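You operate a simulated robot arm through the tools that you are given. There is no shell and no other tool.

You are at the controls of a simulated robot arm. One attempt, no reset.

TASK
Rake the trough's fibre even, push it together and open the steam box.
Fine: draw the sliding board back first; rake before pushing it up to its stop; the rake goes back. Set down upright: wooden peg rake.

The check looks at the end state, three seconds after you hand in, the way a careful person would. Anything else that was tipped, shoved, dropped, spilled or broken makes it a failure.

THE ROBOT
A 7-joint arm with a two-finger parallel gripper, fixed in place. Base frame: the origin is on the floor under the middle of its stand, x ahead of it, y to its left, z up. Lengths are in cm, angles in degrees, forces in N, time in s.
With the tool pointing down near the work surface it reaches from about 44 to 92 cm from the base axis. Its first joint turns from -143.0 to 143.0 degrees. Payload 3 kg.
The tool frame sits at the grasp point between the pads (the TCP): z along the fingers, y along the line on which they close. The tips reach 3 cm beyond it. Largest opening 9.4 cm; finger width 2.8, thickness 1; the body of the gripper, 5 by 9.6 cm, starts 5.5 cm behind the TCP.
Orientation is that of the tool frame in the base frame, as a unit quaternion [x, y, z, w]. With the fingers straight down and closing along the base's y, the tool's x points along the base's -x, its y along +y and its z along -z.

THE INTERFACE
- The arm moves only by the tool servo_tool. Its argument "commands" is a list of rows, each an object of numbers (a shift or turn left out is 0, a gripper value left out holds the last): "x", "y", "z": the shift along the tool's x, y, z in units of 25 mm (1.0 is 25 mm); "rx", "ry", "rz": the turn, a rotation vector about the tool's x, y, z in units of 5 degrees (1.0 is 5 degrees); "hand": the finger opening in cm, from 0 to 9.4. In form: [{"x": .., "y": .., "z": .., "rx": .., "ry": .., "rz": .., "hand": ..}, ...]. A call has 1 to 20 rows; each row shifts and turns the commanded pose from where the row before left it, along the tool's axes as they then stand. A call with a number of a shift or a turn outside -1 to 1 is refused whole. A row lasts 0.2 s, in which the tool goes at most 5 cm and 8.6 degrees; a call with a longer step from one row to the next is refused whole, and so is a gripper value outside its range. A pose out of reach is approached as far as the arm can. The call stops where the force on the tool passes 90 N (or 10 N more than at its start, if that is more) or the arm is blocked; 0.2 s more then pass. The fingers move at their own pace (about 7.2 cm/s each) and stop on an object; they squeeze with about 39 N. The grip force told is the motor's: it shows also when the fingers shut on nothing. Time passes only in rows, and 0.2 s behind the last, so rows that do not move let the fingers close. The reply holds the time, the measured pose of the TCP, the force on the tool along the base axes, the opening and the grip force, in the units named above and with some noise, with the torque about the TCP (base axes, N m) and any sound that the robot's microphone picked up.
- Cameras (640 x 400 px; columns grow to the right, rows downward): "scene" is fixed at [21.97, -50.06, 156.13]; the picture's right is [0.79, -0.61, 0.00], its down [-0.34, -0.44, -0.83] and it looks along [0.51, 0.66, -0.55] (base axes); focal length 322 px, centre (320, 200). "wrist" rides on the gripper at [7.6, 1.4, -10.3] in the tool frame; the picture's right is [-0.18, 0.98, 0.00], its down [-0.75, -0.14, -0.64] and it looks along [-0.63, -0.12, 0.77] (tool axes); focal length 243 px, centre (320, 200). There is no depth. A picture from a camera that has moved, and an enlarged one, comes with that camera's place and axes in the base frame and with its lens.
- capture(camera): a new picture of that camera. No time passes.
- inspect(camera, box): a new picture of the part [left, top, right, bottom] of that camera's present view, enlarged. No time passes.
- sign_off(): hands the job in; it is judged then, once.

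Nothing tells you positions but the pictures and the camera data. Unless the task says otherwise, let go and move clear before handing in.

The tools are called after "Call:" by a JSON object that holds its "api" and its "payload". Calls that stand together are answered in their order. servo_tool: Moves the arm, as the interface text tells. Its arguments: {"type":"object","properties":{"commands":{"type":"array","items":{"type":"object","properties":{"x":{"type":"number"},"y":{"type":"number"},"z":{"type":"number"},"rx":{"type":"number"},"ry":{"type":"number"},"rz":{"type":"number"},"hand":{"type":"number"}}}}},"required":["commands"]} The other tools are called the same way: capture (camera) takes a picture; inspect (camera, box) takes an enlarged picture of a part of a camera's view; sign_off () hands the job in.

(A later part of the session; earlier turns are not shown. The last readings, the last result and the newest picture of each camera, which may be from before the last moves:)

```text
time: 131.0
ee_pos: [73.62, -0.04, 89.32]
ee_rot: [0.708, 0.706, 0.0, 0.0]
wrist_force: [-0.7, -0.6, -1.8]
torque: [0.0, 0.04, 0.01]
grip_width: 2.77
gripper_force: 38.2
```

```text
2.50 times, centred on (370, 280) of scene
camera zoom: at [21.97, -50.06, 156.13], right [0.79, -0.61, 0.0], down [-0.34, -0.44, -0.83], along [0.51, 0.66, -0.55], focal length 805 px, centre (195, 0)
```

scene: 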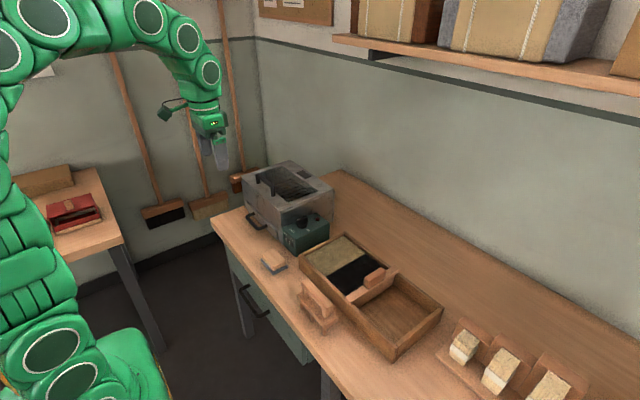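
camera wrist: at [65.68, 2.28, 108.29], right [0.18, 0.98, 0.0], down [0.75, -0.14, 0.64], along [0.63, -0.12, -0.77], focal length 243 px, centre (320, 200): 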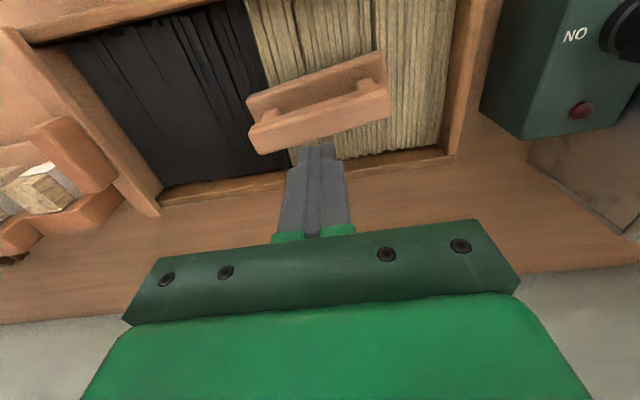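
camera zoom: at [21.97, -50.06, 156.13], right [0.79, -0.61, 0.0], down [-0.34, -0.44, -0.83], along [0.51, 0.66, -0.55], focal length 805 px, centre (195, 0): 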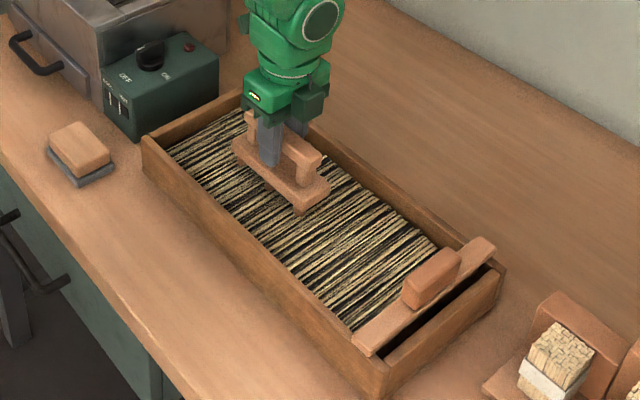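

Aligned with its original direction. Lifting slowly clear of the rim, then carrying it back to its place at (56.35, −4.0).

Call:
{"api": "servo_tool", "payload": {"commands": [{"z": -0.3}, {"z": -0.5}, {"z": -0.5}, {"z": -0.5}, {"z": -0.5}, {"z": -0.5}, {"z": -0.4}, {"z": 0}]}}

Call:
{"api": "servo_tool", "payload": {"commands": [{"y": -0.3, "x": -0.1}, {"y": -0.5, "x": -0.11}, {"y": -0.5, "x": -0.11}, {"y": -0.5, "x": -0.11}, {"y": -0.5, "x": -0.11}, {"y": -0.5, "x": -0.11}, {"y": -0.5, "x": -0.11}, {"y": -0.5, "x": -0.11}, {"y": -0.5, "x": -0.11}, {"y": -0.5, "x": -0.11}, {"y": -0.5, "x": -0.11}, {"y": -0.5, "x": -0.11}, {"y": -0.5, "x": -0.11}, {"y": -0.4, "x": -0.11}, {"y": -0.2, "x": -0.05}, {"y": 0}]}}

Call:
{"api": "inspect", "payload": {"camera": "scene", "box": [280, 220, 380, 340]}}

Call:
{"api": "capture", "payload": {"camera": "wrist"}}

```text
time: 132.8
ee_pos: [73.58, -0.16, 97.37]
ee_rot: [0.708, 0.706, 0.0, 0.0]
wrist_force: [-0.4, -0.4, -1.9]
torque: [-0.01, -0.01, -0.01]
grip_width: 2.78
gripper_force: 38.9
```

```text
time: 136.2
ee_pos: [56.22, -3.96, 97.18]
ee_rot: [0.707, 0.707, 0.0, 0.001]
wrist_force: [0.4, -0.1, -0.7]
torque: [0.0, -0.01, 0.0]
grip_width: 2.8
gripper_force: 39.0
```

```text
3.33 times, centred on (330, 280) of scene
camera zoom: at [21.97, -50.06, 156.13], right [0.79, -0.61, 0.0], down [-0.34, -0.44, -0.83], along [0.51, 0.66, -0.55], focal length 1074 px, centre (287, -67)
```

zoom: 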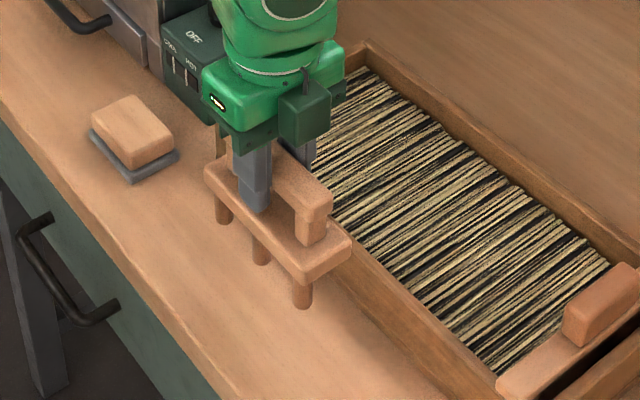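

```text
taken
camera wrist: at [57.79, 3.64, 107.48], right [0.98, -0.18, 0.0], down [-0.14, -0.75, 0.64], along [-0.12, -0.63, -0.77], focal length 243 px, centre (320, 200)
```

wrist: 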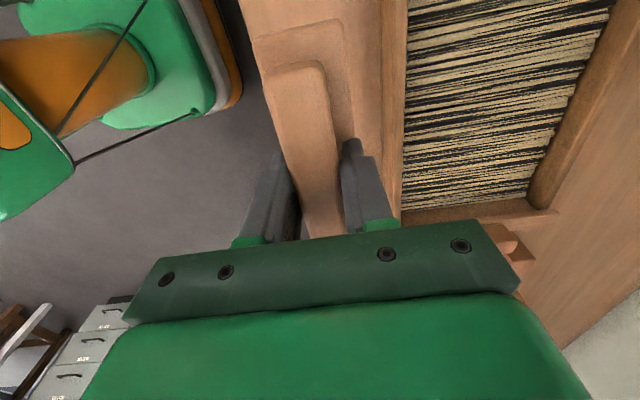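

Over its original spot. Lowering, slowing near the bench to feel the contact.

Call:
{"api": "servo_tool", "payload": {"commands": [{"z": 0.5, "y": 0.05}, {"z": 0.6}, {"z": 0.6}, {"z": 0.6}, {"z": 0.5}, {"z": 0.4}, {"z": 0.2}, {"z": 0}]}}

Call:
{"api": "servo_tool", "payload": {"commands": [{"z": 0.06}, {"z": 0.06}, {"z": 0}]}}

Call:
{"api": "inspect", "payload": {"camera": "scene", "box": [290, 260, 350, 340]}}

```text
time: 138.0
ee_pos: [56.33, -4.02, 88.7]
ee_rot: [0.707, 0.707, 0.0, 0.0]
wrist_force: [-1.1, -0.6, -1.0]
torque: [-0.01, -0.02, 0.0]
grip_width: 2.8
gripper_force: 39.0
```

```text
time: 138.8
ee_pos: [56.3, -3.94, 88.46]
ee_rot: [0.708, 0.707, 0.0, 0.001]
wrist_force: [0.2, -0.6, -1.6]
torque: [0.03, -0.01, -0.01]
grip_width: 2.79
gripper_force: 38.8
```

```text
5.00 times, centred on (320, 300) of scene
camera zoom: at [21.97, -50.06, 156.13], right [0.79, -0.61, 0.0], down [-0.34, -0.44, -0.83], along [0.51, 0.66, -0.55], focal length 1610 px, centre (320, -300)
```

zoom: 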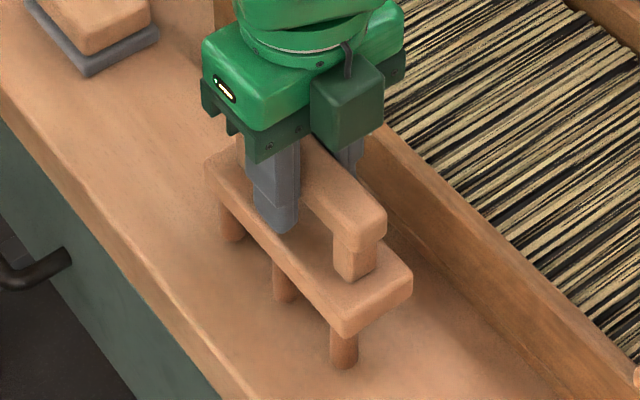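

About 0.6 cm above the bench. Lowering in small steps while watching the force.

Call:
{"api": "servo_tool", "payload": {"commands": [{"z": 0.06}, {"z": 0.06}, {"z": 0}]}}

Call:
{"api": "servo_tool", "payload": {"commands": [{"z": 0.06}, {"z": 0.04}, {"z": 0}]}}

Call:
{"api": "servo_tool", "payload": {"commands": [{"z": 0.04}, {"z": 0}]}}

```text
time: 139.6
ee_pos: [56.29, -3.92, 88.24]
ee_rot: [0.707, 0.707, 0.0, 0.001]
wrist_force: [0.5, -0.5, -1.4]
torque: [-0.02, 0.02, -0.02]
grip_width: 2.77
gripper_force: 38.8
```

```text
time: 140.4
ee_pos: [56.36, -3.83, 87.96]
ee_rot: [0.707, 0.707, 0.0, 0.0]
wrist_force: [0.4, 0.6, -2.5]
torque: [0.0, -0.01, 0.01]
grip_width: 2.77
gripper_force: 39.3
```

```text
time: 141.0
ee_pos: [56.5, -3.88, 87.8]
ee_rot: [0.707, 0.708, 0.001, 0.0]
wrist_force: [0.0, -0.2, -1.4]
torque: [-0.01, -0.01, -0.03]
grip_width: 2.79
gripper_force: 39.0
```

Call:
{"api": "servo_tool", "payload": {"commands": [{"z": 0.04}, {"z": 0}]}}

Call:
{"api": "servo_tool", "payload": {"commands": [{"z": 0.04}, {"z": 0}]}}

Call:
{"api": "servo_tool", "payload": {"commands": [{"z": 0.04}, {"z": 0}]}}

Call:
{"api": "inspect", "payload": {"camera": "scene", "box": [290, 260, 350, 340]}}

```text
time: 141.6
ee_pos: [56.44, -4.0, 87.75]
ee_rot: [0.707, 0.707, 0.001, 0.001]
wrist_force: [-4.9, -0.4, 19.2]
torque: [0.05, 0.17, 0.03]
grip_width: 2.8
gripper_force: 38.7
```

```text
time: 142.2
ee_pos: [56.51, -3.98, 87.8]
ee_rot: [0.707, 0.707, 0.001, 0.0]
wrist_force: [-6.9, 2.4, 38.0]
torque: [-0.01, 0.05, 0.01]
grip_width: 2.79
gripper_force: 39.1
```

```text
time: 142.8
ee_pos: [56.4, -3.9, 87.65]
ee_rot: [0.708, 0.706, 0.0, 0.001]
wrist_force: [-2.9, 3.8, 37.6]
torque: [-0.05, 0.03, -0.02]
grip_width: 2.81
gripper_force: 39.0
```

```text
5.00 times, centred on (320, 300) of scene
camera zoom: at [21.97, -50.06, 156.13], right [0.79, -0.61, 0.0], down [-0.34, -0.44, -0.83], along [0.51, 0.66, -0.55], focal length 1610 px, centre (320, -300)
```

zoom: 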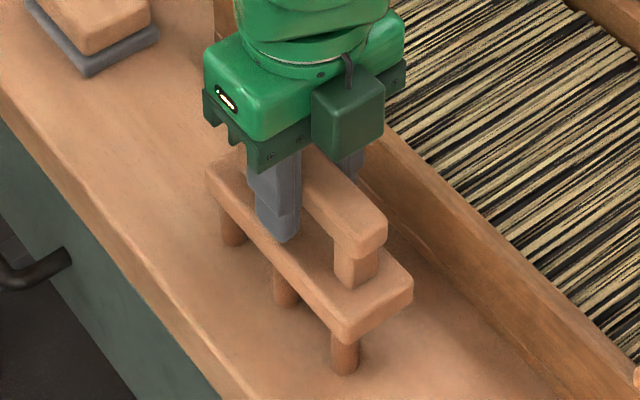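

Pegs are on the bench (force contact at z≈87.75). Relieving the pressure, opening, and rising straight up.

Call:
{"api": "servo_tool", "payload": {"commands": [{"z": -0.06}, {"z": 0}, {"hand": 5.5}, {"z": 0}, {"z": 0}, {"z": 0}, {"z": -0.3}, {"z": -0.5}, {"z": -0.8}, {"z": -1}, {"z": -1}, {"z": -1}, {"z": -1}, {"z": 0}]}}

Call:
{"api": "inspect", "payload": {"camera": "scene", "box": [295, 270, 345, 335]}}

Call:
{"api": "inspect", "payload": {"camera": "scene", "box": [280, 220, 450, 360]}}

```text
time: 145.8
ee_pos: [56.4, -4.09, 101.87]
ee_rot: [0.707, 0.707, -0.001, -0.001]
wrist_force: [0.2, -0.3, -0.6]
torque: [0.0, 0.07, 0.03]
grip_width: 5.5
gripper_force: 0.0
```

```text
6.15 times, centred on (320, 302) of scene
camera zoom: at [21.97, -50.06, 156.13], right [0.79, -0.61, 0.0], down [-0.34, -0.44, -0.83], along [0.51, 0.66, -0.55], focal length 1982 px, centre (320, -431)
```

zoom: 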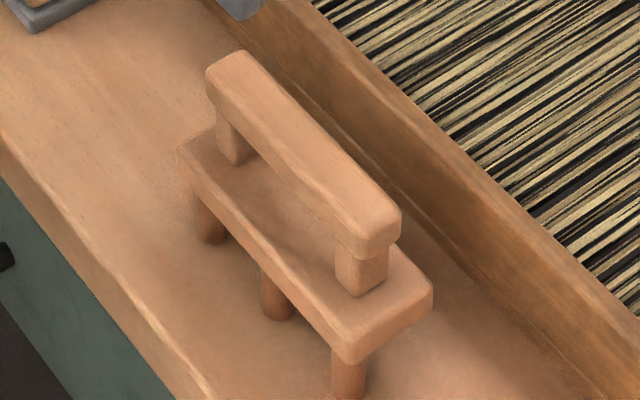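

```text
2.86 times, centred on (365, 290) of scene
camera zoom: at [21.97, -50.06, 156.13], right [0.79, -0.61, 0.0], down [-0.34, -0.44, -0.83], along [0.51, 0.66, -0.55], focal length 920 px, centre (191, -57)
```

zoom: 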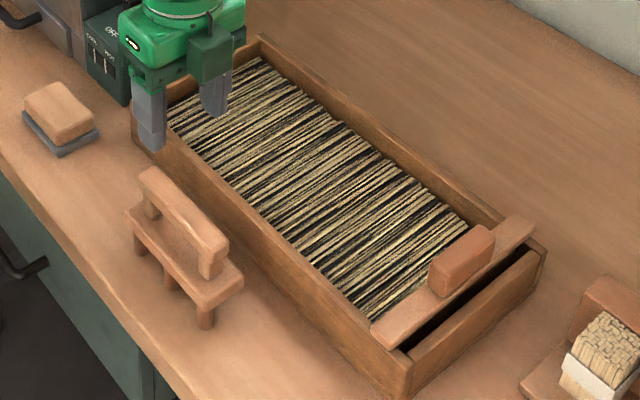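

Rake is back upright at its original spot. Next I'll turn the tool back and go to the sliding board's block at (73.3, −23).

Call:
{"api": "servo_tool", "payload": {"commands": [{"rz": -1}, {"rz": -1}, {"rz": -1}, {"rz": -1}, {"rz": -1}, {"rz": -1}, {"rz": -1}, {"rz": -1}, {"rz": -1}, {"rz": -1}, {"rz": -1}, {"rz": -1}, {"rz": -1}, {"rz": -1}, {"rz": -1}, {"rz": -1}, {"rz": -1}, {"rz": -1}]}}

Call:
{"api": "servo_tool", "payload": {"commands": [{"x": -0.68, "y": -0.76}, {"x": -0.68, "y": -0.76}, {"x": -0.68, "y": -0.76}, {"x": -0.68, "y": -0.76}, {"x": -0.68, "y": -0.76}, {"x": -0.68, "y": -0.76}, {"x": -0.68, "y": -0.76}, {"x": -0.68, "y": -0.76}, {"x": -0.68, "y": -0.76}, {"x": -0.64, "y": -0.72}, {"z": 0.8}, {"z": 0.8}, {"z": 0}]}}

Call:
{"api": "inspect", "payload": {"camera": "wrist", "box": [160, 40, 480, 240]}}

Call:
{"api": "inspect", "payload": {"camera": "scene", "box": [340, 230, 460, 340]}}

```text
time: 149.6
ee_pos: [56.35, -3.98, 101.66]
ee_rot: [-0.001, 1.0, 0.0, 0.0]
wrist_force: [0.7, 1.0, 0.1]
torque: [-0.02, -0.01, 0.02]
grip_width: 5.49
gripper_force: 0.0
```

```text
time: 152.4
ee_pos: [73.3, -22.78, 97.75]
ee_rot: [0.0, 1.0, 0.0, 0.0]
wrist_force: [-0.7, 0.0, 0.4]
torque: [-0.02, 0.0, 0.01]
grip_width: 5.5
gripper_force: 0.1
```

```text
2.00 times, centred on (320, 140) of wrist
camera zoom: at [65.76, -21.32, 107.98], right [0.18, 0.98, 0.0], down [0.75, -0.14, 0.64], along [0.63, -0.12, -0.77], focal length 485 px, centre (320, 320)
```

zoom: 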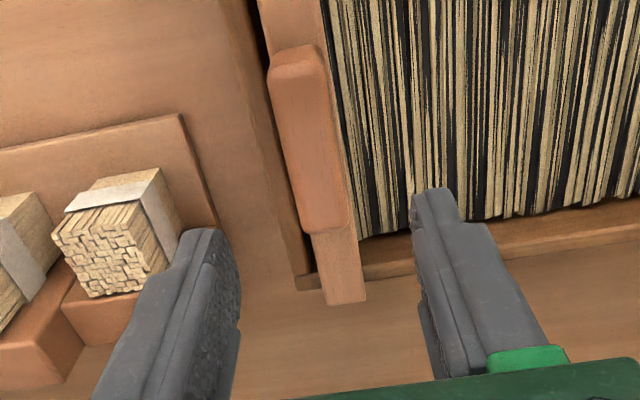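

```text
3.64 times, centred on (400, 285) of scene
camera zoom: at [21.97, -50.06, 156.13], right [0.79, -0.61, 0.0], down [-0.34, -0.44, -0.83], along [0.51, 0.66, -0.55], focal length 1171 px, centre (29, -109)
```

zoom: 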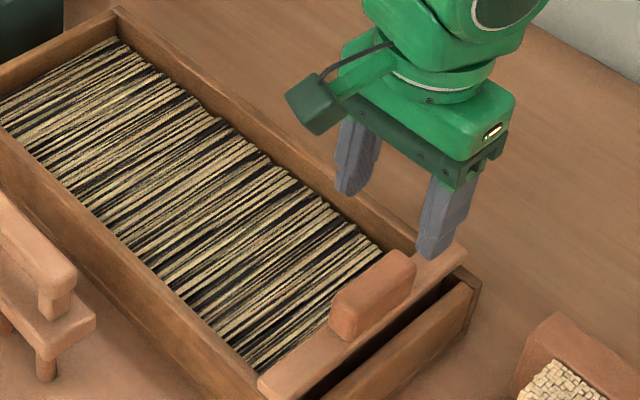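

Aligned with the board's block at y≈−23.0; the bundle holder is safely beyond the left finger. Descending and gripping.

Call:
{"api": "servo_tool", "payload": {"commands": [{"z": 0.7, "y": -0.1}, {"z": 0.7}, {"z": 0.7}, {"z": 0.6}, {"z": 0.4}, {"z": 0.36}, {"z": 0}, {"hand": 0}, {"z": 0}, {"z": 0}, {"z": 0}]}}

```text
time: 154.8
ee_pos: [73.35, -23.15, 89.05]
ee_rot: [0.0, 1.0, 0.0, 0.0]
wrist_force: [0.4, 16.5, 0.9]
torque: [0.05, 0.04, -0.02]
grip_width: 2.66
gripper_force: 44.7
```

Gripped. Pushing the board up along +y in stages, watching the force.

Call:
{"api": "servo_tool", "payload": {"commands": [{"y": 0.2}, {"y": 0.4}, {"y": 0.4}, {"y": 0.4}, {"y": 0.4}, {"y": 0.4}, {"y": 0.4}, {"y": 0.4}, {"y": 0.4}, {"y": 0.4}, {"y": 0.4}, {"y": 0}]}}

Call:
{"api": "inspect", "payload": {"camera": "scene", "box": [290, 200, 450, 360]}}

Call:
{"api": "servo_tool", "payload": {"commands": [{"y": 0.3}, {"y": 0.3}, {"y": 0.3}, {"y": 0.3}, {"y": 0}]}}

Call:
{"api": "inspect", "payload": {"camera": "scene", "box": [290, 200, 450, 360]}}

```text
time: 157.4
ee_pos: [73.28, -12.55, 89.05]
ee_rot: [0.002, 1.0, 0.0, -0.001]
wrist_force: [-10.6, 0.0, 0.1]
torque: [0.0, 0.29, -0.01]
grip_width: 2.62
gripper_force: 44.8
```

```text
2.50 times, centred on (370, 280) of scene
camera zoom: at [21.97, -50.06, 156.13], right [0.79, -0.61, 0.0], down [-0.34, -0.44, -0.83], along [0.51, 0.66, -0.55], focal length 805 px, centre (195, 0)
```

zoom: 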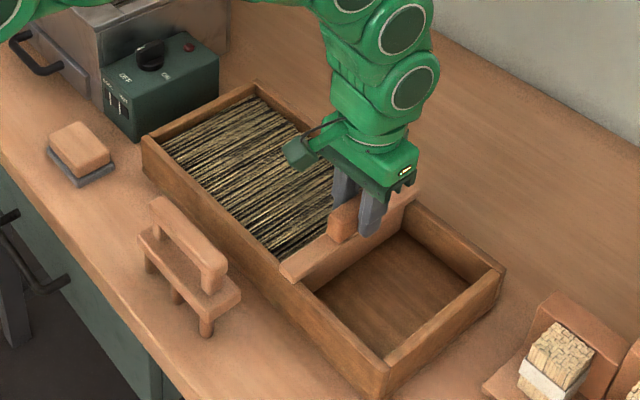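

```text
time: 158.6
ee_pos: [73.33, -9.57, 88.99]
ee_rot: [0.0, 1.0, 0.001, 0.001]
wrist_force: [-2.7, 0.3, -8.5]
torque: [-0.06, -0.3, 0.01]
grip_width: 2.61
gripper_force: 45.1
```

```text
2.50 times, centred on (370, 280) of scene
camera zoom: at [21.97, -50.06, 156.13], right [0.79, -0.61, 0.0], down [-0.34, -0.44, -0.83], along [0.51, 0.66, -0.55], focal length 805 px, centre (195, 0)
```

zoom: 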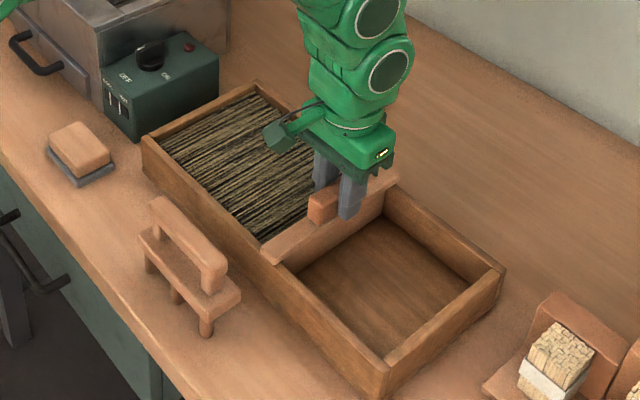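

Near its former position with no stop yet. Continuing in half-centimetre steps.

Call:
{"api": "servo_tool", "payload": {"commands": [{"y": 0.15}, {"y": 0.15}, {"y": 0}]}}

Call:
{"api": "servo_tool", "payload": {"commands": [{"y": 0.15}, {"y": 0.15}, {"y": 0}]}}

Call:
{"api": "servo_tool", "payload": {"commands": [{"y": 0.15}, {"y": 0.15}, {"y": 0}]}}

Call:
{"api": "inspect", "payload": {"camera": "scene", "box": [290, 200, 450, 360]}}

```text
time: 159.4
ee_pos: [73.17, -9.05, 89.04]
ee_rot: [0.0, 1.0, -0.001, 0.0]
wrist_force: [-8.2, -27.1, 1.1]
torque: [-0.1, 0.16, 0.15]
grip_width: 2.61
gripper_force: 44.4
```

```text
time: 160.0
ee_pos: [73.32, -8.99, 88.91]
ee_rot: [0.001, 1.0, -0.004, 0.0]
wrist_force: [-3.1, -16.9, -7.1]
torque: [-0.15, -0.12, 0.41]
grip_width: 2.66
gripper_force: 45.0
stopped in row 2: the force on the tool passed its limit at 92 N (the readings are from after the stop); the commanded pose is now the measured one
```

```text
time: 160.6
ee_pos: [73.32, -8.98, 88.93]
ee_rot: [0.004, 1.0, -0.008, 0.003]
wrist_force: [-1.5, -18.6, -8.3]
torque: [-0.08, -0.06, 0.62]
grip_width: 2.6
gripper_force: 44.3
stopped in row 3: the force on the tool passed its limit at 92 N (the readings are from after the stop); the commanded pose is now the measured one
```

```text
2.50 times, centred on (370, 280) of scene
camera zoom: at [21.97, -50.06, 156.13], right [0.79, -0.61, 0.0], down [-0.34, -0.44, -0.83], along [0.51, 0.66, -0.55], focal length 805 px, centre (195, 0)
```

zoom: 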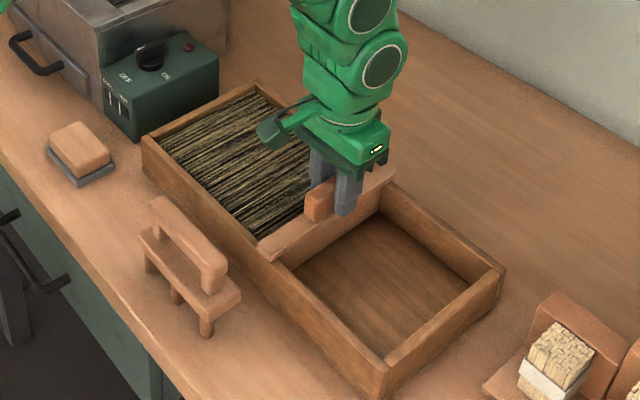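

The board is hard against its stop (y≈−9). Releasing it and rising, then checking that it stays put.

Call:
{"api": "servo_tool", "payload": {"commands": [{"hand": 5.5}, {"z": 0}, {"z": 0}, {"z": -0.4}, {"z": -0.8}, {"z": -1}, {"z": -1}, {"z": -1}, {"z": -1}, {"z": -1}, {"z": 0}]}}

Call:
{"api": "capture", "payload": {"camera": "wrist"}}

Call:
{"api": "inspect", "payload": {"camera": "scene", "box": [280, 220, 450, 360]}}

```text
time: 163.0
ee_pos: [73.32, -8.67, 104.47]
ee_rot: [0.004, 1.0, -0.006, 0.003]
wrist_force: [-0.1, 0.3, 1.4]
torque: [0.02, 0.0, 0.01]
grip_width: 5.5
gripper_force: 0.0
```

```text
taken
camera wrist: at [65.69, -7.19, 114.77], right [0.19, 0.98, -0.01], down [0.75, -0.14, 0.65], along [0.63, -0.13, -0.76], focal length 243 px, centre (320, 200)
```

wrist: 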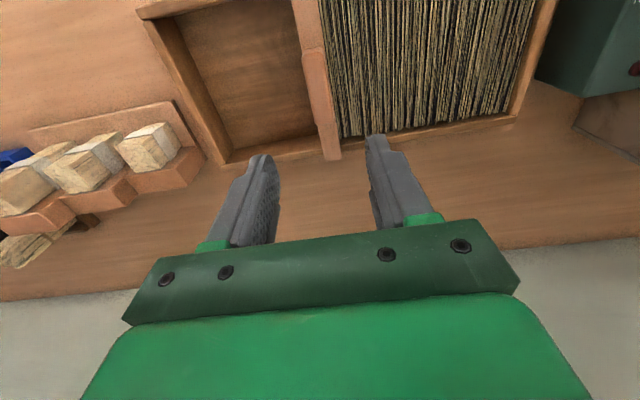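

```text
2.86 times, centred on (365, 290) of scene
camera zoom: at [21.97, -50.06, 156.13], right [0.79, -0.61, 0.0], down [-0.34, -0.44, -0.83], along [0.51, 0.66, -0.55], focal length 920 px, centre (191, -57)
```

zoom: 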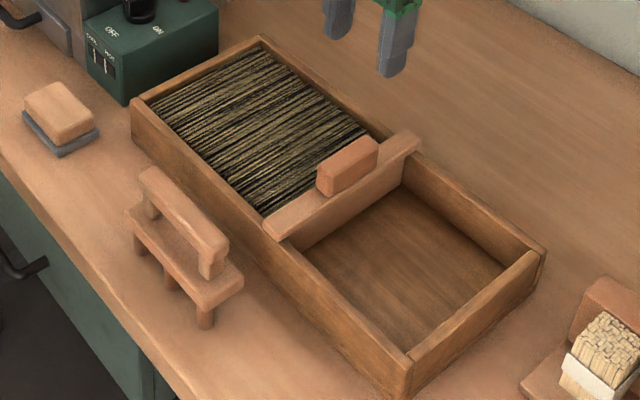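

Board is at its stop and stays; trough and rake unmoved. Now the steam box: moving to a close look at its lid front, tab and handle.

Call:
{"api": "servo_tool", "payload": {"commands": [{"x": 0.5, "y": 0.9, "z": -0.1}, {"x": 0.5, "y": 0.9, "z": -0.1}, {"x": 0.5, "y": 0.9, "z": -0.1}, {"x": 0.5, "y": 0.9, "z": -0.1}, {"x": 0.5, "y": 0.9}, {"x": 0.5, "y": 0.9}, {"x": 0.5, "y": 0.9}, {"x": 0.5, "y": 0.9}, {"x": 0.5, "y": 0.9}, {"x": 0.5, "y": 0.9}, {"x": 0.5, "y": 0.9}, {"x": 0.5, "y": 0.9}, {"x": 0.5, "y": 0.9}, {"x": 0.5, "y": 0.9}, {"x": 0.5, "y": 0.9}, {"x": 0.4, "y": 0.9}, {"y": 0.9}, {"y": 0.9}, {"y": 0.9}, {"y": 0.9}]}}

Call:
{"api": "servo_tool", "payload": {"commands": [{"y": 0.9}, {"y": 0.9}, {"y": 0.9}, {"y": 0.9}, {"y": 0.4}, {"y": 0}]}}

Call:
{"api": "capture", "payload": {"camera": "wrist"}}

Call:
{"api": "inspect", "payload": {"camera": "wrist", "box": [200, 0, 440, 160]}}

```text
time: 167.2
ee_pos: [53.76, 36.58, 104.78]
ee_rot: [0.004, 1.0, -0.006, 0.002]
wrist_force: [0.4, 0.0, -0.2]
torque: [-0.01, 0.01, 0.02]
grip_width: 5.52
gripper_force: 0.0
```

```text
time: 168.6
ee_pos: [53.77, 46.66, 104.79]
ee_rot: [0.003, 1.0, -0.006, 0.001]
wrist_force: [-0.3, -0.8, -0.2]
torque: [-0.03, 0.01, 0.0]
grip_width: 5.49
gripper_force: 0.0
```

```text
taken
camera wrist: at [46.24, 48.26, 114.88], right [0.19, 0.98, -0.01], down [0.75, -0.14, 0.65], along [0.63, -0.13, -0.76], focal length 243 px, centre (320, 200)
```

wrist: 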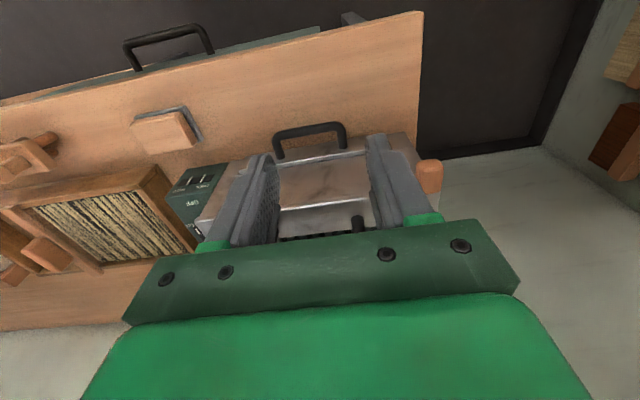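

```text
2.50 times, centred on (320, 80) of wrist
camera zoom: at [46.24, 48.26, 114.88], right [0.19, 0.98, -0.01], down [0.75, -0.14, 0.65], along [0.63, -0.13, -0.76], focal length 606 px, centre (320, 500)
```

zoom: 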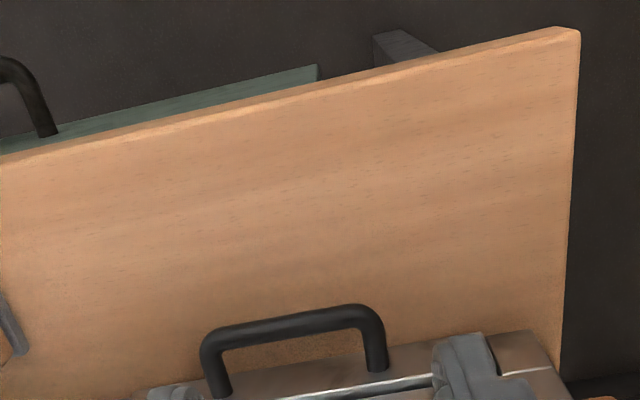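

Moving so the wooden tab falls between the fingers in view.

Call:
{"api": "servo_tool", "payload": {"commands": [{"x": -0.4, "y": 0.8, "hand": 9.4}, {"x": -0.4, "y": 0.8}, {"x": -0.4, "y": 0.8}, {"x": -0.4, "y": 0.8}, {"x": 0}]}}

Call:
{"api": "inspect", "payload": {"camera": "wrist", "box": [200, 0, 500, 240]}}

Call:
{"api": "inspect", "payload": {"camera": "wrist", "box": [300, 40, 420, 140]}}

```text
time: 169.8
ee_pos: [58.0, 54.53, 104.53]
ee_rot: [0.003, 1.0, -0.006, 0.002]
wrist_force: [-0.1, 0.1, -0.5]
torque: [0.05, -0.03, -0.01]
grip_width: 9.38
gripper_force: 0.1
```

```text
1.67 times, centred on (350, 120) of wrist
camera zoom: at [50.4, 56.12, 114.76], right [0.19, 0.98, -0.01], down [0.75, -0.14, 0.65], along [0.63, -0.13, -0.76], focal length 404 px, centre (270, 333)
```

zoom: 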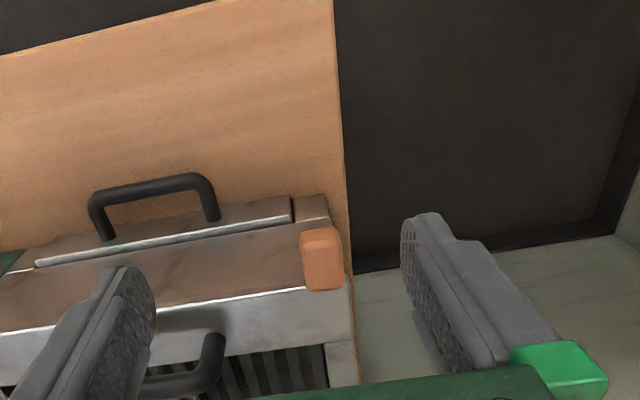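

```text
4.00 times, centred on (360, 90) of wrist
camera zoom: at [50.4, 56.12, 114.76], right [0.19, 0.98, -0.01], down [0.75, -0.14, 0.65], along [0.63, -0.13, -0.76], focal length 970 px, centre (160, 640)
```

zoom: 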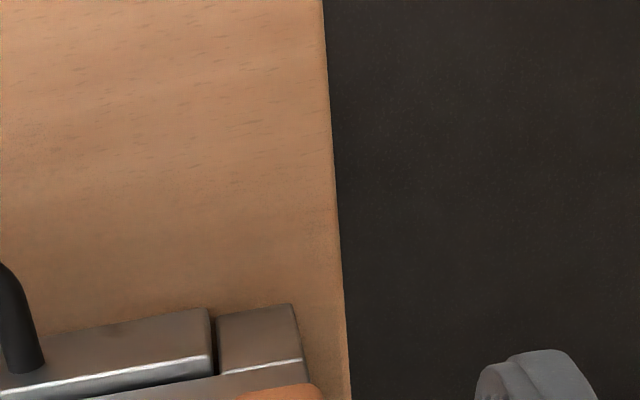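

Call:
{"api": "inspect", "payload": {"camera": "wrist", "box": [310, 100, 430, 220]}}

Call:
{"api": "inspect", "payload": {"camera": "wrist", "box": [200, 90, 380, 240]}}

Call:
{"api": "inspect", "payload": {"camera": "scene", "box": [225, 160, 285, 200]}}

```text
3.33 times, centred on (370, 160) of wrist
camera zoom: at [50.4, 56.12, 114.76], right [0.19, 0.98, -0.01], down [0.75, -0.14, 0.65], along [0.63, -0.13, -0.76], focal length 809 px, centre (153, 333)
```

zoom: 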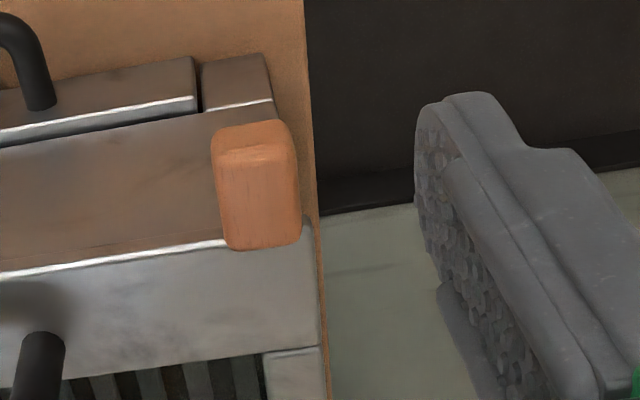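

```text
2.67 times, centred on (290, 165) of wrist
camera zoom: at [50.4, 56.12, 114.76], right [0.19, 0.98, -0.01], down [0.75, -0.14, 0.65], along [0.63, -0.13, -0.76], focal length 647 px, centre (400, 293)
```

zoom: 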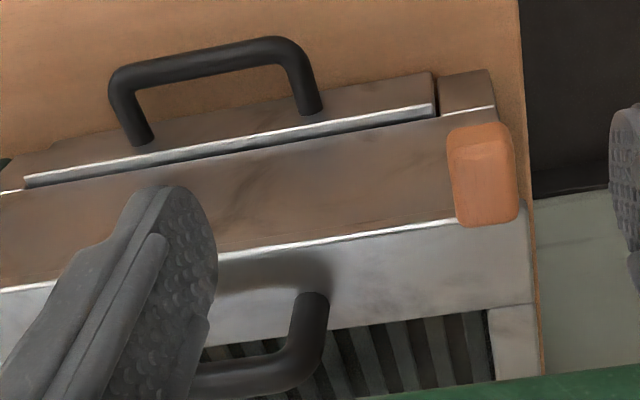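

```text
10.00 times, centred on (255, 180) of scene
camera zoom: at [21.97, -50.06, 156.13], right [0.79, -0.61, 0.0], down [-0.34, -0.44, -0.83], along [0.51, 0.66, -0.55], focal length 3221 px, centre (970, 400)
```

zoom: 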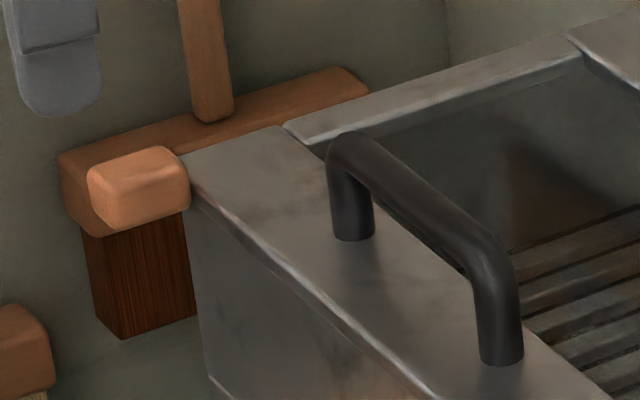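

The tab projects from the lid's front edge (x≈62–65.7, y≈55–58). Before touching it I want a level, frontal close-up to get its exact height, so I'll back off, tilt the tool and look.

Call:
{"api": "servo_tool", "payload": {"commands": [{"x": 0.8}, {"x": 0.8}, {"x": 0.8}, {"x": 0.8}, {"x": 0.6, "y": 0.4}, {"ry": -1}, {"ry": -1}, {"ry": -1}, {"ry": -1}, {"ry": -1}, {"ry": -1}, {"ry": -1}, {"ry": -1}, {"ry": -1}, {"ry": -1}, {"ry": -1}, {"ry": -1}, {"ry": 0}]}}

Call:
{"api": "capture", "payload": {"camera": "wrist"}}

Call:
{"api": "capture", "payload": {"camera": "scene"}}

```text
time: 173.6
ee_pos: [48.51, 55.56, 104.65]
ee_rot: [0.0, 0.865, -0.006, 0.502]
wrist_force: [0.7, -0.3, -0.3]
torque: [0.01, 0.01, -0.01]
grip_width: 9.41
gripper_force: 0.0
```

```text
taken
camera wrist: at [35.92, 57.02, 103.12], right [0.1, 0.98, 0.15], down [-0.19, -0.13, 0.97], along [0.98, -0.12, 0.17], focal length 243 px, centre (320, 200)
```

wrist: 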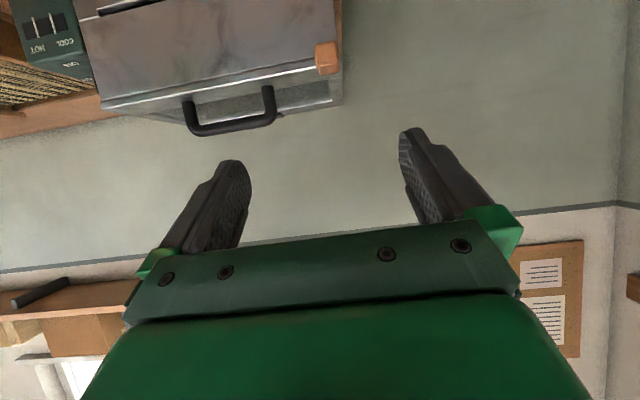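

```text
taken
```

scene: 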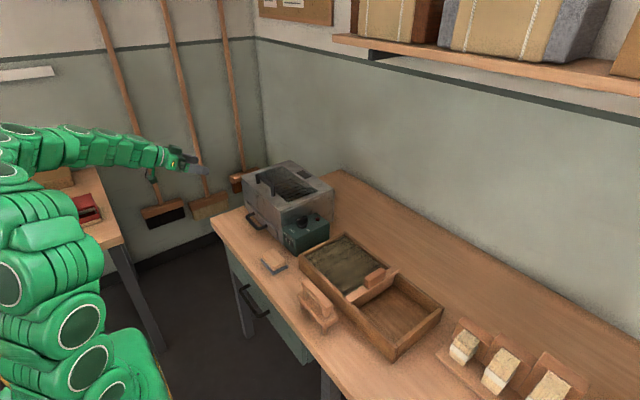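

Call:
{"api": "inspect", "payload": {"camera": "wrist", "box": [290, 25, 370, 105]}}

Call:
{"api": "inspect", "payload": {"camera": "wrist", "box": [80, 0, 360, 140]}}

```text
5.00 times, centred on (330, 65) of wrist
camera zoom: at [35.92, 57.02, 103.12], right [0.1, 0.98, 0.15], down [-0.19, -0.13, 0.97], along [0.98, -0.12, 0.17], focal length 1213 px, centre (270, 875)
```

zoom: 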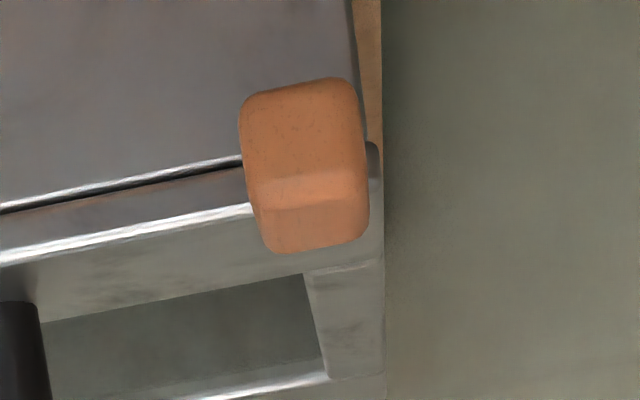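

```text
2.29 times, centred on (220, 70) of wrist
camera zoom: at [35.92, 57.02, 103.12], right [0.1, 0.98, 0.15], down [-0.19, -0.13, 0.97], along [0.98, -0.12, 0.17], focal length 555 px, centre (549, 497)
```

zoom: 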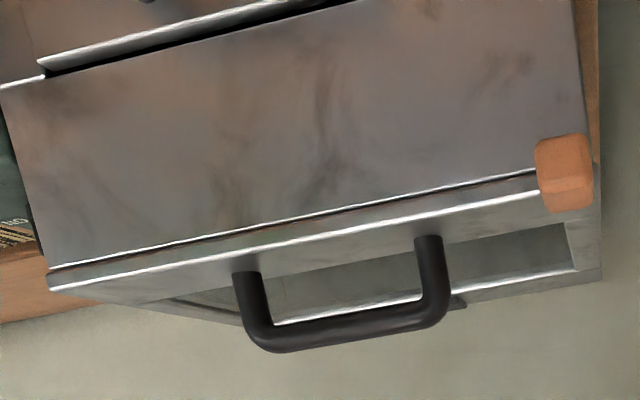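

Now the geometry is clear: the tab is on the lid (lid z≈92–93; tab x 62–66, y 55.5–57.9, z 92.4–94.1) with free space beneath it. I'll close the fingers, point them nearly horizontal, and bring them in under the tab to lift the lid.

Call:
{"api": "servo_tool", "payload": {"commands": [{"ry": -1, "hand": 0}, {"ry": -1}, {"ry": -1}, {"y": 0.45}, {"x": 0.9, "z": 0.24}, {"x": 0.9, "z": 0.24}, {"x": 0.9, "z": 0.24}, {"x": 0.9, "z": 0.24}, {"x": 0.9, "z": 0.24}, {"x": 0.9, "z": 0.24}, {"x": 0}]}}

Call:
{"api": "capture", "payload": {"camera": "wrist"}}

Call:
{"api": "inspect", "payload": {"camera": "scene", "box": [160, 130, 320, 250]}}

```text
time: 176.0
ee_pos: [48.54, 56.57, 90.61]
ee_rot: [-0.001, 0.791, -0.007, 0.611]
wrist_force: [-0.3, 0.3, 0.1]
torque: [0.0, -0.01, 0.03]
grip_width: 0.01
gripper_force: 32.8
```

```text
taken
camera wrist: at [36.77, 57.98, 85.83], right [0.05, 0.98, 0.17], down [-0.43, -0.13, 0.89], along [0.9, -0.12, 0.42], focal length 243 px, centre (320, 200)
```

wrist: 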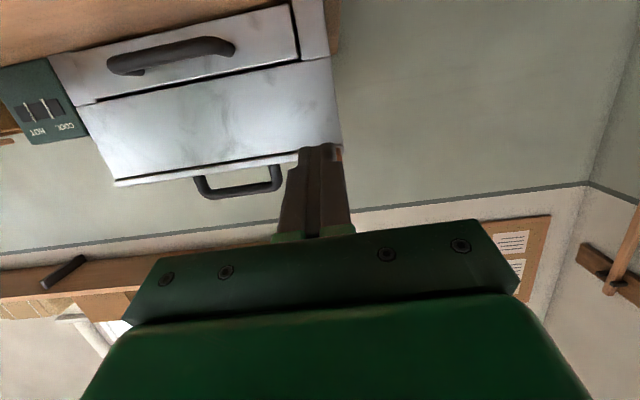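

```text
3.33 times, centred on (240, 190) of scene
camera zoom: at [21.97, -50.06, 156.13], right [0.79, -0.61, 0.0], down [-0.34, -0.44, -0.83], along [0.51, 0.66, -0.55], focal length 1074 px, centre (587, 233)
```

zoom: 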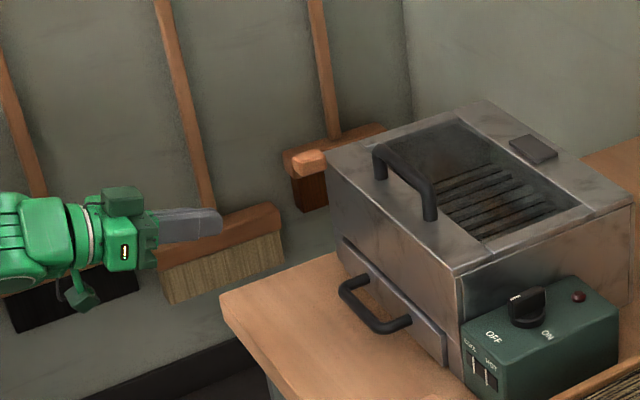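

Approaching toward the tab at a height just below its underside.

Call:
{"api": "servo_tool", "payload": {"commands": [{"x": 0.31, "z": 0.083, "y": 0.05}, {"x": -0.0984, "z": 0.367}, {"x": -0.0984, "z": 0.367}, {"x": -0.0984, "z": 0.367}, {"x": -0.0984, "z": 0.367}, {"x": -0.0984, "z": 0.367}, {"x": -0.0984, "z": 0.367}, {"x": -0.0984, "z": 0.367}, {"x": -0.0984, "z": 0.367}, {"x": -0.0984, "z": 0.367}, {"x": -0.0984, "z": 0.367}, {"x": 0}]}}

Call:
{"api": "inspect", "payload": {"camera": "wrist", "box": [220, 60, 420, 240]}}

Call:
{"api": "inspect", "payload": {"camera": "scene", "box": [205, 150, 285, 210]}}

```text
time: 178.6
ee_pos: [57.96, 56.61, 89.81]
ee_rot: [0.0, 0.792, -0.007, 0.61]
wrist_force: [-0.6, -0.8, 0.7]
torque: [-0.01, 0.04, -0.02]
grip_width: 0.02
gripper_force: 33.2
```

```text
2.22 times, centred on (320, 150) of wrist
camera zoom: at [46.26, 58.02, 85.1], right [0.05, 0.98, 0.17], down [-0.43, -0.13, 0.89], along [0.9, -0.12, 0.42], focal length 539 px, centre (320, 311)
```

zoom: 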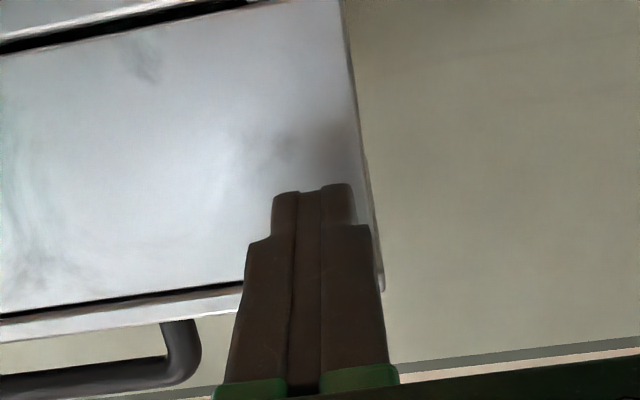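

```text
6.67 times, centred on (245, 180) of scene
camera zoom: at [21.97, -50.06, 156.13], right [0.79, -0.61, 0.0], down [-0.34, -0.44, -0.83], along [0.51, 0.66, -0.55], focal length 2147 px, centre (820, 333)
```

zoom: 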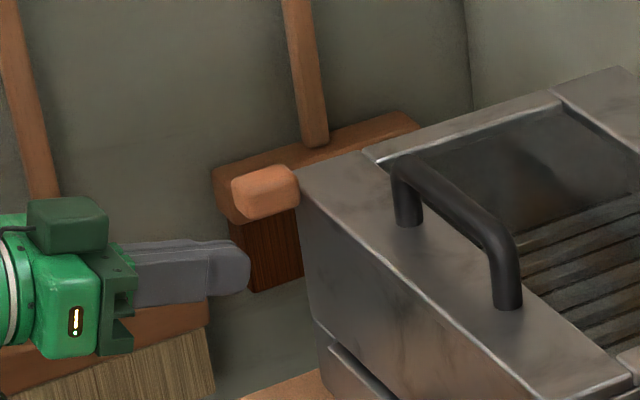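

The tip is just in front of and below the tab. Sliding in under it, then raising until contact.

Call:
{"api": "servo_tool", "payload": {"commands": [{"x": -0.083, "z": 0.309}, {"x": -0.083, "z": 0.309}, {"x": -0.083, "z": 0.309}, {"x": -0.083, "z": 0.309}, {"x": 0}]}}

Call:
{"api": "servo_tool", "payload": {"commands": [{"x": -0.193, "z": -0.052}, {"x": -0.193, "z": -0.052}, {"x": 0}]}}

Call:
{"api": "inspect", "payload": {"camera": "scene", "box": [205, 150, 285, 210]}}

```text
time: 179.8
ee_pos: [61.21, 56.47, 89.92]
ee_rot: [-0.001, 0.792, -0.007, 0.611]
wrist_force: [0.0, -0.2, 0.5]
torque: [0.01, 0.02, -0.02]
grip_width: 0.0
gripper_force: 33.3
```

```text
time: 180.6
ee_pos: [61.23, 56.46, 91.0]
ee_rot: [-0.001, 0.792, -0.007, 0.61]
wrist_force: [0.8, -0.7, -1.9]
torque: [0.06, 0.0, -0.01]
grip_width: 0.0
gripper_force: 32.6
```

```text
6.67 times, centred on (245, 180) of scene
camera zoom: at [21.97, -50.06, 156.13], right [0.79, -0.61, 0.0], down [-0.34, -0.44, -0.83], along [0.51, 0.66, -0.55], focal length 2147 px, centre (820, 333)
```

zoom: 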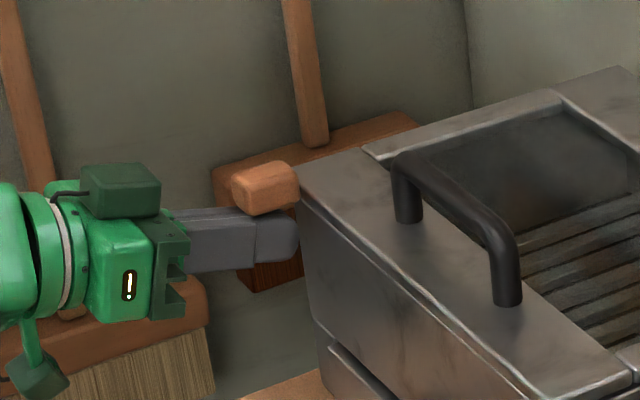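

Fingers are right under the tab. Raising in small steps and watching whether the lid lifts.

Call:
{"api": "servo_tool", "payload": {"commands": [{"x": -0.193, "z": -0.052}, {"x": -0.193, "z": -0.052}, {"x": 0}]}}

Call:
{"api": "servo_tool", "payload": {"commands": [{"x": -0.193, "z": -0.052}, {"x": -0.193, "z": -0.052}, {"x": 0}]}}

Call:
{"api": "inspect", "payload": {"camera": "scene", "box": [205, 140, 345, 240]}}

```text
time: 181.4
ee_pos: [61.25, 56.42, 91.92]
ee_rot: [-0.001, 0.792, -0.007, 0.61]
wrist_force: [-1.2, -0.4, -2.8]
torque: [0.0, 0.01, 0.0]
grip_width: 0.0
gripper_force: 33.5
```

```text
time: 182.2
ee_pos: [61.23, 56.36, 92.9]
ee_rot: [-0.001, 0.792, -0.007, 0.61]
wrist_force: [0.9, -0.6, -3.2]
torque: [0.05, 0.03, 0.01]
grip_width: 0.0
gripper_force: 33.0
```

```text
4.00 times, centred on (275, 190) of scene
camera zoom: at [21.97, -50.06, 156.13], right [0.79, -0.61, 0.0], down [-0.34, -0.44, -0.83], along [0.51, 0.66, -0.55], focal length 1288 px, centre (500, 240)
```

zoom: 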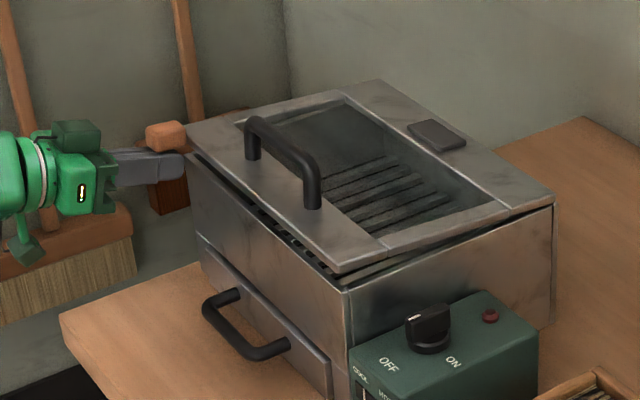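

The lid lifts easily on its rear hinge. Continuing along the arc, keeping the fingers under the tab.

Call:
{"api": "servo_tool", "payload": {"commands": [{"x": -0.312, "z": -0.032}, {"x": -0.312, "z": -0.032}, {"x": -0.312, "z": -0.032}, {"x": -0.312, "z": -0.032}, {"x": -0.338, "z": 0.025}, {"x": -0.338, "z": 0.025}, {"x": -0.338, "z": 0.025}, {"x": -0.338, "z": 0.025}, {"x": -0.338, "z": 0.025}, {"x": 0}]}}

Call:
{"api": "inspect", "payload": {"camera": "scene", "box": [205, 120, 345, 240]}}

Call:
{"api": "capture", "payload": {"camera": "wrist"}}

```text
time: 184.4
ee_pos: [63.08, 56.51, 100.19]
ee_rot: [0.0, 0.792, -0.008, 0.61]
wrist_force: [-0.1, 0.0, -2.7]
torque: [0.01, 0.08, -0.03]
grip_width: 0.0
gripper_force: 33.3
```

```text
3.33 times, centred on (275, 180) of scene
camera zoom: at [21.97, -50.06, 156.13], right [0.79, -0.61, 0.0], down [-0.34, -0.44, -0.83], along [0.51, 0.66, -0.55], focal length 1074 px, centre (470, 267)
```

zoom: 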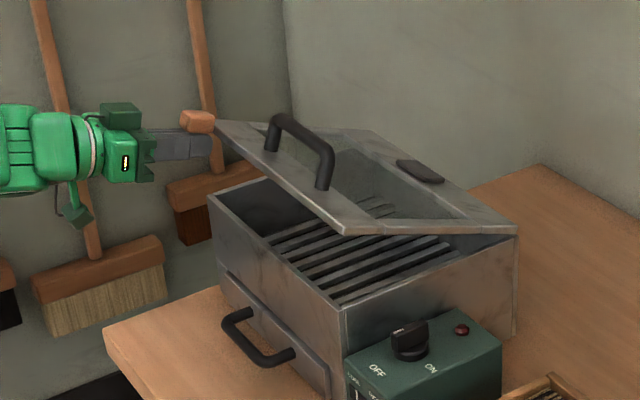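

```text
taken
camera wrist: at [51.31, 58.06, 95.37], right [0.06, 0.98, 0.17], down [-0.43, -0.13, 0.89], along [0.9, -0.12, 0.42], focal length 243 px, centre (320, 200)
```

wrist: 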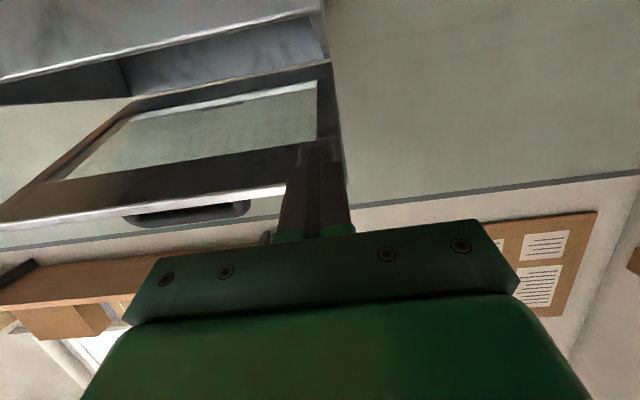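

Lid at ~20° and rising cleanly. Continuing to ~45°.

Call:
{"api": "servo_tool", "payload": {"commands": [{"x": -0.378, "z": 0.114}, {"x": -0.378, "z": 0.114}, {"x": -0.378, "z": 0.114}, {"x": -0.378, "z": 0.114}, {"x": -0.378, "z": 0.114}, {"x": 0}]}}

Call:
{"api": "servo_tool", "payload": {"commands": [{"x": -0.371, "z": 0.149}, {"x": -0.371, "z": 0.149}, {"x": -0.371, "z": 0.149}, {"x": -0.371, "z": 0.149}, {"x": -0.371, "z": 0.149}, {"x": 0}]}}

Call:
{"api": "inspect", "payload": {"camera": "scene", "box": [195, 90, 345, 240]}}

Call:
{"api": "capture", "payload": {"camera": "wrist"}}

```text
time: 185.8
ee_pos: [65.66, 56.48, 104.31]
ee_rot: [0.0, 0.792, -0.008, 0.61]
wrist_force: [-2.2, -1.5, -1.4]
torque: [0.02, 0.08, -0.02]
grip_width: 0.0
gripper_force: 33.0
```

```text
time: 187.2
ee_pos: [68.7, 56.62, 108.27]
ee_rot: [-0.001, 0.792, -0.006, 0.61]
wrist_force: [-2.2, 1.3, -2.0]
torque: [-0.01, 0.06, 0.02]
grip_width: 0.0
gripper_force: 32.5
```

```text
2.67 times, centred on (270, 165) of scene
camera zoom: at [21.97, -50.06, 156.13], right [0.79, -0.61, 0.0], down [-0.34, -0.44, -0.83], along [0.51, 0.66, -0.55], focal length 859 px, centre (453, 293)
```

zoom: 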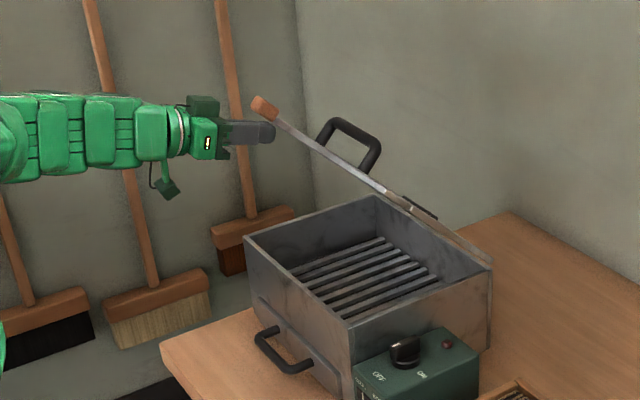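

```text
taken
camera wrist: at [56.91, 58.13, 103.46], right [0.05, 0.98, 0.17], down [-0.43, -0.13, 0.89], along [0.9, -0.12, 0.42], focal length 243 px, centre (320, 200)
```

wrist: 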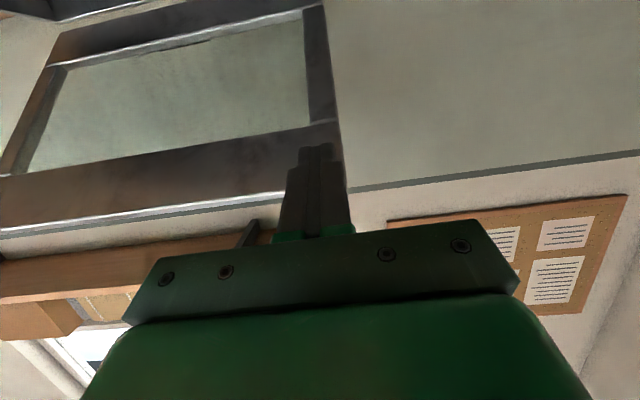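

Lid at ~45°, fingertips bearing on the front strip's underside. Continuing up and back.

Call:
{"api": "servo_tool", "payload": {"commands": [{"x": -0.237, "z": 0.268}, {"x": -0.237, "z": 0.268}, {"x": -0.237, "z": 0.268}, {"x": -0.237, "z": 0.268}, {"x": -0.237, "z": 0.268}, {"x": 0}]}}

Call:
{"api": "servo_tool", "payload": {"commands": [{"x": -0.083, "z": 0.309}, {"x": -0.083, "z": 0.309}, {"x": -0.083, "z": 0.309}, {"x": -0.083, "z": 0.309}, {"x": -0.083, "z": 0.309}, {"x": 0}]}}

Call:
{"api": "inspect", "payload": {"camera": "scene", "box": [195, 90, 345, 240]}}

Call:
{"api": "capture", "payload": {"camera": "wrist"}}

```text
time: 188.6
ee_pos: [72.71, 56.78, 110.25]
ee_rot: [0.0, 0.792, -0.007, 0.61]
wrist_force: [-1.5, 0.0, -1.7]
torque: [0.01, 0.03, 0.02]
grip_width: 0.0
gripper_force: 33.2
```

```text
time: 190.0
ee_pos: [76.57, 56.7, 110.16]
ee_rot: [-0.001, 0.792, -0.007, 0.61]
wrist_force: [-1.8, -0.3, -1.3]
torque: [-0.02, 0.05, 0.02]
grip_width: 0.0
gripper_force: 33.1
```

```text
2.67 times, centred on (270, 165) of scene
camera zoom: at [21.97, -50.06, 156.13], right [0.79, -0.61, 0.0], down [-0.34, -0.44, -0.83], along [0.51, 0.66, -0.55], focal length 859 px, centre (453, 293)
```

zoom: 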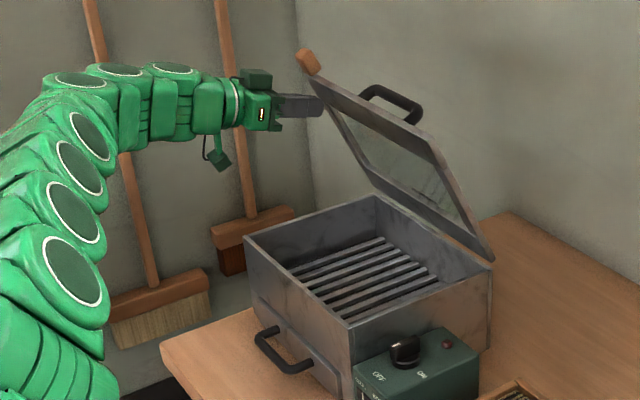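

```text
taken
camera wrist: at [64.92, 58.1, 105.44], right [0.05, 0.98, 0.17], down [-0.43, -0.13, 0.89], along [0.9, -0.12, 0.42], focal length 243 px, centre (320, 200)
```

wrist: 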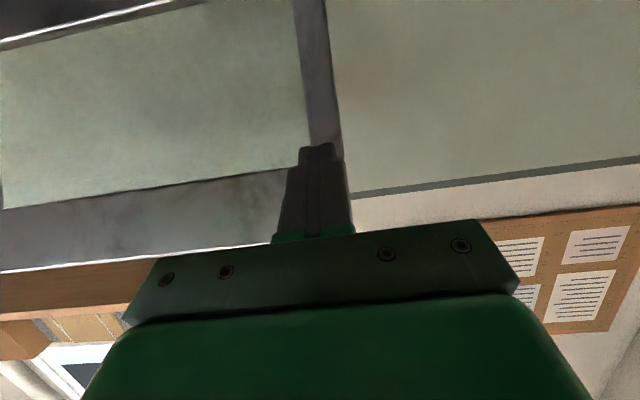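

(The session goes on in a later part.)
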